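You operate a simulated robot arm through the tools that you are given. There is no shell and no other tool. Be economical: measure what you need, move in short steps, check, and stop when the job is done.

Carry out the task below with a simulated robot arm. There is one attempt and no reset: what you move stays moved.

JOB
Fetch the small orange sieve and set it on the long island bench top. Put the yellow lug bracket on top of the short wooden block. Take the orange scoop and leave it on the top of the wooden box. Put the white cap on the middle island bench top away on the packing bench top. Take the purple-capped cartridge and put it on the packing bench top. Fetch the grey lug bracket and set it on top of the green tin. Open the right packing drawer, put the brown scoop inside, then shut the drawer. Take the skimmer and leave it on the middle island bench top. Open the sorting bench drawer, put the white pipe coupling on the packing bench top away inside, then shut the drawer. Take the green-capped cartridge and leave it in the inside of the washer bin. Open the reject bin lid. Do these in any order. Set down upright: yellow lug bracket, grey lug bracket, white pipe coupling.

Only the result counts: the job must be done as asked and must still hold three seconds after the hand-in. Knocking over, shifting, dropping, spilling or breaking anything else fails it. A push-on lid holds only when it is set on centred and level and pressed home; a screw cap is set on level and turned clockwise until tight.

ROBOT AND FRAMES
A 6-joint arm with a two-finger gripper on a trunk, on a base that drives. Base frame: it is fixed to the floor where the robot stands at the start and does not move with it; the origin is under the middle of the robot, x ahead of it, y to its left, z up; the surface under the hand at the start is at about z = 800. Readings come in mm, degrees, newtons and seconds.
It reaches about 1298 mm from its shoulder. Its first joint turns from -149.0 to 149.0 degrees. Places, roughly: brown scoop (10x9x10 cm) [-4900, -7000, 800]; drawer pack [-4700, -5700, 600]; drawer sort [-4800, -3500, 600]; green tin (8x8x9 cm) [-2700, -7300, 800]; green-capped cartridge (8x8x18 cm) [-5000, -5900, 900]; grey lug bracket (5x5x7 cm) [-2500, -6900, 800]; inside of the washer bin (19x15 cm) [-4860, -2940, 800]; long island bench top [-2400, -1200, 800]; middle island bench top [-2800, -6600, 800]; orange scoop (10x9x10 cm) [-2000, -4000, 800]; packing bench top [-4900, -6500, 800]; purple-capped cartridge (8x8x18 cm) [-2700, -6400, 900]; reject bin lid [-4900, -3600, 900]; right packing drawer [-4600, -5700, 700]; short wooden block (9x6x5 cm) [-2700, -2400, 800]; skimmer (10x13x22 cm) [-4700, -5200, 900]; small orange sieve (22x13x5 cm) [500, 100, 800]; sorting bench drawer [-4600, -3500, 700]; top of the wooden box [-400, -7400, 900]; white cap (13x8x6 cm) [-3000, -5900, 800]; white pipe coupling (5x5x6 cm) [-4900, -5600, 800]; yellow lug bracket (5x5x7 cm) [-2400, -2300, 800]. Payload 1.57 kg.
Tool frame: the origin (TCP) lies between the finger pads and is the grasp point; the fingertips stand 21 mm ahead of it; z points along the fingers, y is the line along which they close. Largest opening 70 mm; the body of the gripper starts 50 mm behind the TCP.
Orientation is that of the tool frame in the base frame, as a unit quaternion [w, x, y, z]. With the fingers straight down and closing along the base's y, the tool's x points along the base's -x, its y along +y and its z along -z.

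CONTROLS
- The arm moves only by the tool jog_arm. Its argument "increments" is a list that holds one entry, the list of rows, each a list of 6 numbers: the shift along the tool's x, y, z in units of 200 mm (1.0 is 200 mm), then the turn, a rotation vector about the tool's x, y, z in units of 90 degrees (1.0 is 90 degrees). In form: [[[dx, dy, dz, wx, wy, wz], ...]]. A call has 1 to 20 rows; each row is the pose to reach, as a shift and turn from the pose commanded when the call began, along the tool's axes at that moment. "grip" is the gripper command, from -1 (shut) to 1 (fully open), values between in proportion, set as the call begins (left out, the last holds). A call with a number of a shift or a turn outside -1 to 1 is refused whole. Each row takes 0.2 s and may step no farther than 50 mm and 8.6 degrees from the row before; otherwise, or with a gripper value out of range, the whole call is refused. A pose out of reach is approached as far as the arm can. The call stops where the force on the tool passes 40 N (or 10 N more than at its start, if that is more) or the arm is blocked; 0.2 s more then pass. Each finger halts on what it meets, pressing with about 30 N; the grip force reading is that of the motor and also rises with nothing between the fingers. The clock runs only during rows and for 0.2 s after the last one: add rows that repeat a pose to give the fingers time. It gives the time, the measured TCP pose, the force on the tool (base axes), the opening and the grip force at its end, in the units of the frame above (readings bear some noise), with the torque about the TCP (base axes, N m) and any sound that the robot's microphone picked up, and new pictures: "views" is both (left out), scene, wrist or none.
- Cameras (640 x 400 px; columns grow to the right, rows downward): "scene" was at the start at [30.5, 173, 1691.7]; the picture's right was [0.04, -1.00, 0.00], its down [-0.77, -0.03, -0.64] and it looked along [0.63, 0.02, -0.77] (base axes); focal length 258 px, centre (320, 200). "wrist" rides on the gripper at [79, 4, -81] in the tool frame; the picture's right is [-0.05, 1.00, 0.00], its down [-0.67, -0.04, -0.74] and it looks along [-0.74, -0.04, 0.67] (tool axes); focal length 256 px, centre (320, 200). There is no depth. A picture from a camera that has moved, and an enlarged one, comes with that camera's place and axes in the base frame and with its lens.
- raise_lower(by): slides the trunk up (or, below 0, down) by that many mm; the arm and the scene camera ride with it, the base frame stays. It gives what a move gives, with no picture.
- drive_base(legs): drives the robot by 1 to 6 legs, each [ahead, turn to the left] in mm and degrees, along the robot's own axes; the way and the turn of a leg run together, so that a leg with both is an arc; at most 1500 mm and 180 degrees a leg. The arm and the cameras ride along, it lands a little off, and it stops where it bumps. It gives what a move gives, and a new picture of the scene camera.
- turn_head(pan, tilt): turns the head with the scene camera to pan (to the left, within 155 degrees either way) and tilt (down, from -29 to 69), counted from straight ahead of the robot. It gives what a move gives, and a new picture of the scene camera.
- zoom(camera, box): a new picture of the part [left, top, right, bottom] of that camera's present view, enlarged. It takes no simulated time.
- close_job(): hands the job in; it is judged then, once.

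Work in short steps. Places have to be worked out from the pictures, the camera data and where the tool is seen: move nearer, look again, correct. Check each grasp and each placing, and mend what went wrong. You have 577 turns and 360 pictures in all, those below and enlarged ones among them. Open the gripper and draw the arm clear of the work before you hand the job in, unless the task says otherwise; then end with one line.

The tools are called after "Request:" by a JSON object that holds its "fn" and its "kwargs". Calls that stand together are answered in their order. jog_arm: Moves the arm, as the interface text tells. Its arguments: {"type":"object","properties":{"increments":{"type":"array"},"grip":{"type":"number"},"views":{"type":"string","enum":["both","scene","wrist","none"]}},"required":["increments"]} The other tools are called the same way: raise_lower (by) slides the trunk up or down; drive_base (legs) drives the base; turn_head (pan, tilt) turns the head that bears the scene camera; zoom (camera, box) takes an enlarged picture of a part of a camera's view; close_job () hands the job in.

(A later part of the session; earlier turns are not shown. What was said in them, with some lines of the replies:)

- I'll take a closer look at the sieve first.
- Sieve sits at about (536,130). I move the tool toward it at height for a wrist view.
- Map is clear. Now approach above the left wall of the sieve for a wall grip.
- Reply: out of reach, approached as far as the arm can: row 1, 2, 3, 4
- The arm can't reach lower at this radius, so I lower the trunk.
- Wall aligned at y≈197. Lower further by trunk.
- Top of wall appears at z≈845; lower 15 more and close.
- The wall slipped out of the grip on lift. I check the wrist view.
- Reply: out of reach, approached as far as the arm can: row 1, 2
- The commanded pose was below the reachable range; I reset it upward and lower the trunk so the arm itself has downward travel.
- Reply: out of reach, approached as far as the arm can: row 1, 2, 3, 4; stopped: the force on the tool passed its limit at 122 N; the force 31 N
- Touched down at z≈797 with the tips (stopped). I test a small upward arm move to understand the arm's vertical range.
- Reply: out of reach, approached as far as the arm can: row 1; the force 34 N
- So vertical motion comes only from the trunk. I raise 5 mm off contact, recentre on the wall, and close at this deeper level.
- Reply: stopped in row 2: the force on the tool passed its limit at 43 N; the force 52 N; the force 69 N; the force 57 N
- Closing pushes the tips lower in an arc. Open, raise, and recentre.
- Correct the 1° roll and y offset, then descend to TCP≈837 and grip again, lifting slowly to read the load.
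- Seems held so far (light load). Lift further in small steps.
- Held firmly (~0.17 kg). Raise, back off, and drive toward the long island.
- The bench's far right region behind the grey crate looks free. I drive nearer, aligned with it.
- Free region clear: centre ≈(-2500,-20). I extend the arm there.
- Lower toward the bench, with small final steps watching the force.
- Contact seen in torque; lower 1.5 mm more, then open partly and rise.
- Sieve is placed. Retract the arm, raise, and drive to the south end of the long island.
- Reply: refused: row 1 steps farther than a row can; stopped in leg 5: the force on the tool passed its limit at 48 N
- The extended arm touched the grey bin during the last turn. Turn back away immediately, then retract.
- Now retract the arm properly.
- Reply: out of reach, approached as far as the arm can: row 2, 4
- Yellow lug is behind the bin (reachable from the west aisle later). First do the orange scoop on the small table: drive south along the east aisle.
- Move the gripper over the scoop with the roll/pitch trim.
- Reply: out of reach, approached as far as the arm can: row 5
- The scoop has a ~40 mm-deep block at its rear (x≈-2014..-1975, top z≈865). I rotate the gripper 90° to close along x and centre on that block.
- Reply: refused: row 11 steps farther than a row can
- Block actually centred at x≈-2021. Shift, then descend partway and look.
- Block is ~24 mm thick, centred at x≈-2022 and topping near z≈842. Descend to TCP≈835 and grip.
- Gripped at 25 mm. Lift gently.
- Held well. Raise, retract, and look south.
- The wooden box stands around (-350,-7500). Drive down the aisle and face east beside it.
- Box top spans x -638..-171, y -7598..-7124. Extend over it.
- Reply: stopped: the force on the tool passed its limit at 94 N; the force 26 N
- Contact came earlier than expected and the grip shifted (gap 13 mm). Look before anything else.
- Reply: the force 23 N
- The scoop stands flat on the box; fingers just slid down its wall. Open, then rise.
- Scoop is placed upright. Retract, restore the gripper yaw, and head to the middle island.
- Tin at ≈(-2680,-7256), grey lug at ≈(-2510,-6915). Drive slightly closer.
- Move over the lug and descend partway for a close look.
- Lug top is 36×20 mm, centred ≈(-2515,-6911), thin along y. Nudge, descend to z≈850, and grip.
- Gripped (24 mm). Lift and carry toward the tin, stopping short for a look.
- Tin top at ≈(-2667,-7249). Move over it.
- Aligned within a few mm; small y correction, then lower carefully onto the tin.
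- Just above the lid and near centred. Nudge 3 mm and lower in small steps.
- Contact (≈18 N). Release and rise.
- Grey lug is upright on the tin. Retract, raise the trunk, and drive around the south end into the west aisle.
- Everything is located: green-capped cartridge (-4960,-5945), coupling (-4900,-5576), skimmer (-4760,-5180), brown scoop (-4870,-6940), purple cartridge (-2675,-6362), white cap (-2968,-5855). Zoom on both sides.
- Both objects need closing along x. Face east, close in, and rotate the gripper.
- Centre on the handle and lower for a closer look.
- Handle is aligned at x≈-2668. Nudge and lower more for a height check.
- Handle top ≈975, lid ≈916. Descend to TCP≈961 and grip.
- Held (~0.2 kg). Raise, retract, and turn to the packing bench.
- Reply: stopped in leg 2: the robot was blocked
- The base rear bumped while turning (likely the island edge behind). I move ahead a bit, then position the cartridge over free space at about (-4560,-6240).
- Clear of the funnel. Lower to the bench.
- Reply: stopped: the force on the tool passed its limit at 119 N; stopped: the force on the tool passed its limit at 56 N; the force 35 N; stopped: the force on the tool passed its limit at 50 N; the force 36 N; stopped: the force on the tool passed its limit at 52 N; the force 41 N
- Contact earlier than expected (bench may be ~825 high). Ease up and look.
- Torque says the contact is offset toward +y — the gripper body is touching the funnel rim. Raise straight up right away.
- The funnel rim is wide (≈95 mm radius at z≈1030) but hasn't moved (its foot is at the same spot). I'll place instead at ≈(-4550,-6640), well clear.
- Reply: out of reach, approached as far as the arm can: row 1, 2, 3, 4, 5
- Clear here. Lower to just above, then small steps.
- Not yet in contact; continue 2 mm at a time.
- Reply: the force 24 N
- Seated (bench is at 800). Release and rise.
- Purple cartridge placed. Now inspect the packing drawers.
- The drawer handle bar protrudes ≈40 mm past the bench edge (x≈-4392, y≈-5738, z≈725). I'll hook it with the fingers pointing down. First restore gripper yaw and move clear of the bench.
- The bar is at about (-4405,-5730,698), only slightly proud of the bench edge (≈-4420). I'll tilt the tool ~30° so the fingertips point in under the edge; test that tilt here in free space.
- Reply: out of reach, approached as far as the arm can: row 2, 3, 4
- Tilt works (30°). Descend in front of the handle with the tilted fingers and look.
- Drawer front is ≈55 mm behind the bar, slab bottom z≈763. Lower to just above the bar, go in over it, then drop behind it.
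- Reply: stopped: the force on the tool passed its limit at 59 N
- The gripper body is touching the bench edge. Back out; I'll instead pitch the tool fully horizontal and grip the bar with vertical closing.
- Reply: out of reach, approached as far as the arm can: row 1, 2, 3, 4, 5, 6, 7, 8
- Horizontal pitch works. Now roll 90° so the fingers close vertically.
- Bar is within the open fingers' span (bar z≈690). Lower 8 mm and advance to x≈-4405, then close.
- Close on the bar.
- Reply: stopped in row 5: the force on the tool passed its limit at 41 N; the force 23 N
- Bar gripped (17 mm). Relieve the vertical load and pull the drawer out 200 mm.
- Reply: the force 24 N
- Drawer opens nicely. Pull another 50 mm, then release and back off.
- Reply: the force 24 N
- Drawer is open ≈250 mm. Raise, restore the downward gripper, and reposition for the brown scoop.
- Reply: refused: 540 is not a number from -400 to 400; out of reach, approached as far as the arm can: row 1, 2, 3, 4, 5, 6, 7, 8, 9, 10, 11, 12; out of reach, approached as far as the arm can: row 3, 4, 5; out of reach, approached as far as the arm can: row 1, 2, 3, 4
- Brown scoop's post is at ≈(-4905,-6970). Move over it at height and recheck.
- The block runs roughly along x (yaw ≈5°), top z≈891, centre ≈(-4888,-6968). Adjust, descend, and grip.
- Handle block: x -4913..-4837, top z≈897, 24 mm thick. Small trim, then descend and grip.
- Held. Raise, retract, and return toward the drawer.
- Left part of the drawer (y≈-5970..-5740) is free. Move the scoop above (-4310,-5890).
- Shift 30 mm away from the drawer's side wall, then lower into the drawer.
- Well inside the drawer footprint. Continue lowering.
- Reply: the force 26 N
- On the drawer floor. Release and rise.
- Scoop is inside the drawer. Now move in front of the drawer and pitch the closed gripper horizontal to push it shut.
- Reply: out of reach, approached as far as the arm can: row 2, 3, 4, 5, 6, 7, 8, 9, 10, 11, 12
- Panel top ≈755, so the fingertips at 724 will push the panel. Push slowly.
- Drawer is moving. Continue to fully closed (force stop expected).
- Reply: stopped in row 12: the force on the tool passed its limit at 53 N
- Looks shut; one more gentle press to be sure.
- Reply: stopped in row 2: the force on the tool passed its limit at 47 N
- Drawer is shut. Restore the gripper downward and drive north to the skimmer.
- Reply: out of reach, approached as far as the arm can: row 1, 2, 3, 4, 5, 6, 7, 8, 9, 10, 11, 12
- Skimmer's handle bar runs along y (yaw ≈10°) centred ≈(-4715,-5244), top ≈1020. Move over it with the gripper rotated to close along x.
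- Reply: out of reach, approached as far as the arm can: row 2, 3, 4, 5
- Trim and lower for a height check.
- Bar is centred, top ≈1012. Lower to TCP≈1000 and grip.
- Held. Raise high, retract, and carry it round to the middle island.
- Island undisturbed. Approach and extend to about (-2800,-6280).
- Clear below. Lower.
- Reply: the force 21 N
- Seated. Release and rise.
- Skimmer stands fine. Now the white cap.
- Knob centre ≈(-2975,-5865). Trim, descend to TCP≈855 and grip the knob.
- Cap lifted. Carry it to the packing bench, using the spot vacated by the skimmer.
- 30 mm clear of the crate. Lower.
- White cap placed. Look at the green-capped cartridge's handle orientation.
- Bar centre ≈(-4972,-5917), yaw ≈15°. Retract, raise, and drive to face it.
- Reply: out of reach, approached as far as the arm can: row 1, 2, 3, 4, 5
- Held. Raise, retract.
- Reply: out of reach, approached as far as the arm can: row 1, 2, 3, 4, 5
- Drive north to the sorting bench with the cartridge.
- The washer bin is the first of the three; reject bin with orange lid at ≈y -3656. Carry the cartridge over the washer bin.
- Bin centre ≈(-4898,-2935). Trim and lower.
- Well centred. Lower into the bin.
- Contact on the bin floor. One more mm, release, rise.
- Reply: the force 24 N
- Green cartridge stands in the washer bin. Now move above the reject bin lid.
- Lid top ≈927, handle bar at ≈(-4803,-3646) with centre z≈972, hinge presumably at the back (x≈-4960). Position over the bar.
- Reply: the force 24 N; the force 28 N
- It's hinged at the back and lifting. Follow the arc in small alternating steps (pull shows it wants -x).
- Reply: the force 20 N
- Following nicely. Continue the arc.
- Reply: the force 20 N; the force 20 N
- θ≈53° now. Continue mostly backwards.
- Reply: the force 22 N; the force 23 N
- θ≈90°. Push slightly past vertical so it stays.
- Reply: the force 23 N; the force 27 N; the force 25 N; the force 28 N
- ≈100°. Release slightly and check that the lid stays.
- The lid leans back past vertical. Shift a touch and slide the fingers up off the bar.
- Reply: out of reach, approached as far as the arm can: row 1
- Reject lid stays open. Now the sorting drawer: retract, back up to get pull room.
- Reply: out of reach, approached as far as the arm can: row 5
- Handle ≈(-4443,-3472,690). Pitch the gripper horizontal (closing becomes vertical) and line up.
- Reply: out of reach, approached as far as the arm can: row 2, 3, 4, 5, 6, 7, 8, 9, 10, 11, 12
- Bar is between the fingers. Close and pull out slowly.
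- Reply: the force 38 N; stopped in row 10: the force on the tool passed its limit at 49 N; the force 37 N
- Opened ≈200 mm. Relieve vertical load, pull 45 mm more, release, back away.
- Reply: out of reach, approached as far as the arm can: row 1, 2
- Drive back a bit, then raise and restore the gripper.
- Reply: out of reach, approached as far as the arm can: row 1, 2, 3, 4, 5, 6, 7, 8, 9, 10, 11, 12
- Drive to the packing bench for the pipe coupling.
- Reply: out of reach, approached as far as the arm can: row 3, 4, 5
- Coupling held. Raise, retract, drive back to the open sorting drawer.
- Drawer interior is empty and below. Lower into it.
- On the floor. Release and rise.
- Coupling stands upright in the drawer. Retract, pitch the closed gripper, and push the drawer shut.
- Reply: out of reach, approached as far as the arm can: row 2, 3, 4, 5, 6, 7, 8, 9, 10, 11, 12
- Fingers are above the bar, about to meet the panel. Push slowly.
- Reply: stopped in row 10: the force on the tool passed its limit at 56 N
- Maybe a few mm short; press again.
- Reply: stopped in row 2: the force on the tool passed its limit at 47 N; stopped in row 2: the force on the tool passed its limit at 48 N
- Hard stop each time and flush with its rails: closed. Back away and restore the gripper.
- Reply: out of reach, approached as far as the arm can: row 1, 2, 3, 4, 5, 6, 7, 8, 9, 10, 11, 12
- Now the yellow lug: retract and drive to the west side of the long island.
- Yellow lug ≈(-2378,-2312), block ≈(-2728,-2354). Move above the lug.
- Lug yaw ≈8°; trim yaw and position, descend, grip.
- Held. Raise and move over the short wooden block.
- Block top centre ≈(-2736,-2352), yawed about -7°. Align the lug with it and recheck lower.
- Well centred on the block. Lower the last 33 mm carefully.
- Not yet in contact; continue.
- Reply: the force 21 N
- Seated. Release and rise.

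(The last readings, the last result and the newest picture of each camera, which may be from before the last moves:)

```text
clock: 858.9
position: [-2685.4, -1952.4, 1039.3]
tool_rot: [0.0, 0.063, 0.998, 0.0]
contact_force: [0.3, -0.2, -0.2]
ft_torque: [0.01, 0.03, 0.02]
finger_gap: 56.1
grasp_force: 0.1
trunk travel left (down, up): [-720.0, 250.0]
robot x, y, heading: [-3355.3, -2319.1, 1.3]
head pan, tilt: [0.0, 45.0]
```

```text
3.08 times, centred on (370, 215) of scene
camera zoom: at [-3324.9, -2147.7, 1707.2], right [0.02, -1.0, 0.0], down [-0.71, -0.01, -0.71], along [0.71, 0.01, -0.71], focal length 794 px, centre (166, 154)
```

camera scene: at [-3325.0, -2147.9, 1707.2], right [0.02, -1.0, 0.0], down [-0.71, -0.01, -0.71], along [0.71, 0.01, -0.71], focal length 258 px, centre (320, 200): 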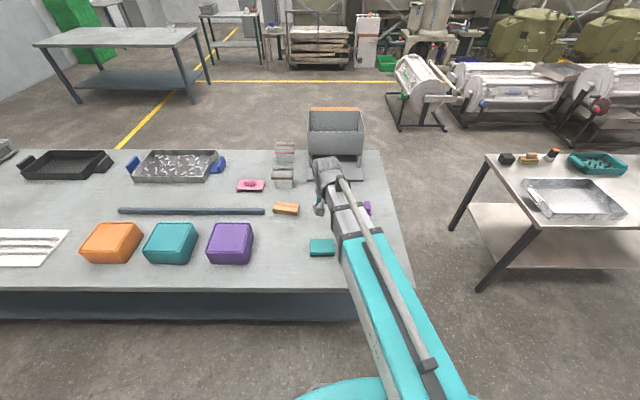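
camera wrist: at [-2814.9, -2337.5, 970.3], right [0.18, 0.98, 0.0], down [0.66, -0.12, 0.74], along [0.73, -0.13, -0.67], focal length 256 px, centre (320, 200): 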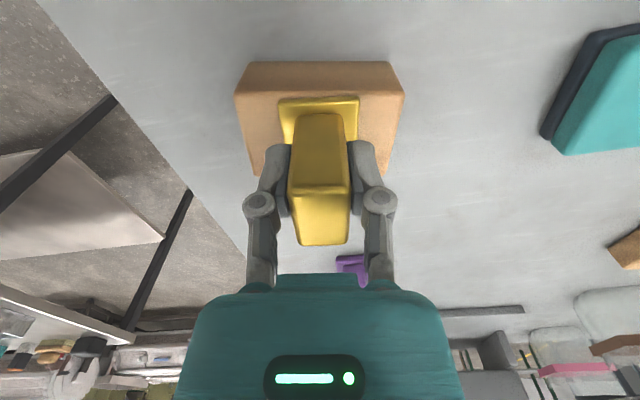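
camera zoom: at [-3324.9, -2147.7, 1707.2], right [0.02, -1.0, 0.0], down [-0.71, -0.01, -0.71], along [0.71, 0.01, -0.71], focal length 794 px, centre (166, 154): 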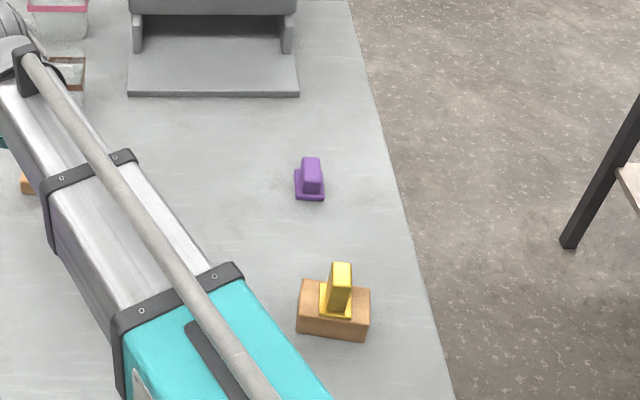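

Yellow lug stands upright on the short block. Open the gripper, back away, then take a final look.

Request:
{"fn": "raise_lower", "kwargs": {"by": 100}}

Request:
{"fn": "jog_arm", "kwargs": {"increments": [[[0, 0, 0, 0, 0, 0], [0, 0, 0, 0, 0, 0]]], "grip": 1, "views": "none"}}

Request:
{"fn": "drive_base", "kwargs": {"legs": [[-350, 0]]}}

Request:
{"fn": "turn_head", "kwargs": {"pan": 50, "tilt": 30}}

Request:
{"fn": "turn_head", "kwargs": {"pan": -140, "tilt": 35}}

```text
clock: 860.2
position: [-2686.4, -1952.5, 1139.5]
tool_rot: [-0.002, 0.062, 0.998, -0.001]
contact_force: [-0.1, 0.8, -0.8]
ft_torque: [0.02, 0.04, -0.01]
finger_gap: 55.9
grasp_force: 0.1
trunk travel left (down, up): [-820.0, 150.0]
robot x, y, heading: [-3354.4, -2316.3, 1.2]
head pan, tilt: [0.0, 45.0]
```

```text
clock: 860.8
position: [-2687.1, -1954.0, 1139.3]
tool_rot: [-0.001, 0.062, 0.998, -0.001]
contact_force: [-0.2, 0.0, -0.6]
ft_torque: [-0.03, -0.01, -0.01]
finger_gap: 70.0
grasp_force: 0.0
trunk travel left (down, up): [-820.0, 150.0]
robot x, y, heading: [-3359.6, -2320.2, 1.4]
head pan, tilt: [0.0, 45.0]
```

```text
clock: 863.5
position: [-3040.0, -1963.1, 1140.1]
tool_rot: [-0.001, 0.063, 0.998, 0.0]
contact_force: [0.2, -0.3, 0.3]
ft_torque: [0.02, 0.04, -0.01]
finger_gap: 70.1
grasp_force: 0.0
trunk travel left (down, up): [-820.0, 150.0]
robot x, y, heading: [-3710.2, -2324.6, 1.5]
head pan, tilt: [0.0, 45.0]
camera scene: at [-3678.6, -2155.2, 1807.2], right [0.02, -1.0, 0.0], down [-0.71, -0.01, -0.71], along [0.71, 0.01, -0.71], focal length 258 px, centre (320, 200)
```

scene: 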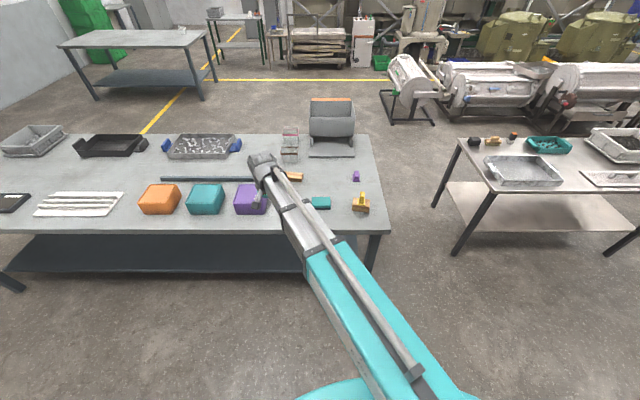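

```text
clock: 864.7
position: [-3037.9, -1962.1, 1139.0]
tool_rot: [0.0, 0.063, 0.998, 0.001]
contact_force: [0.0, -0.1, -0.3]
ft_torque: [0.0, 0.03, -0.01]
finger_gap: 70.0
grasp_force: 0.2
trunk travel left (down, up): [-820.0, 150.0]
robot x, y, heading: [-3709.5, -2321.5, 1.3]
head pan, tilt: [50.0, 30.0]
camera scene: at [-3702.5, -2086.3, 1829.8], right [0.78, -0.63, 0.0], down [-0.32, -0.39, -0.87], along [0.55, 0.67, -0.5], focal length 258 px, centre (320, 200)
```

scene: 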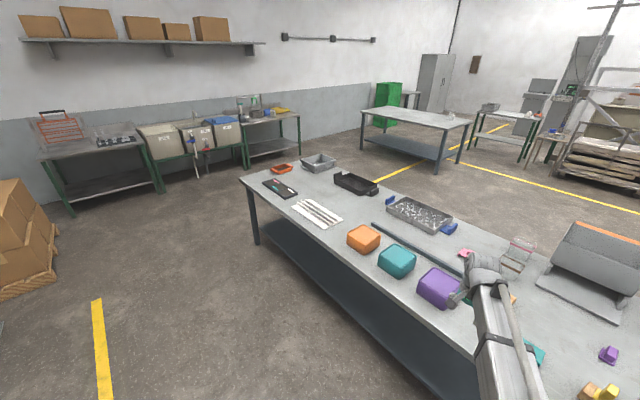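

```text
clock: 867.5
position: [-3038.5, -1961.5, 1138.3]
tool_rot: [0.0, 0.062, 0.998, 0.0]
contact_force: [0.1, 0.0, 0.7]
ft_torque: [0.02, 0.01, 0.0]
finger_gap: 70.1
grasp_force: 0.0
trunk travel left (down, up): [-820.0, 150.0]
robot x, y, heading: [-3710.3, -2325.3, 0.7]
head pan, tilt: [-140.0, 35.0]
camera scene: at [-3825.9, -2214.4, 1822.0], right [-0.66, 0.75, 0.0], down [0.43, 0.38, -0.82], along [-0.62, -0.54, -0.57], focal length 258 px, centre (320, 200)
```

scene: 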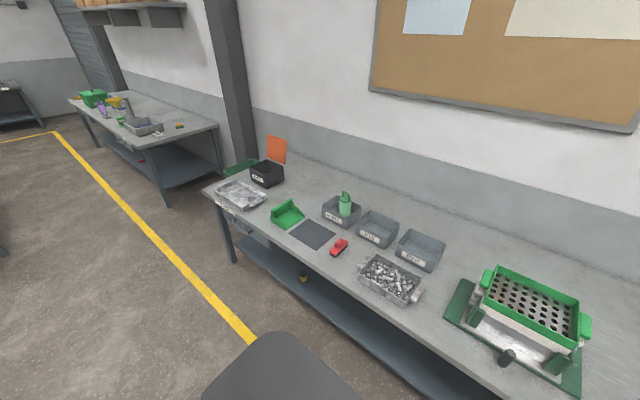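

Everything I can see from here is in place: the sieve, yellow lug, open reject lid and green cartridge. The gripper is open and clear, so I'm handing in.

Request:
{"fn": "close_job", "kwargs": {}}

```text
The job is handed in.
```

The job is handed in, with all eleven tasks carried out. Two bumps could still count against it: the arm touched the parts hopper on the long island (about 48 N) and the funnel on the packing bench (about 119 N). Neither looked moved afterwards.
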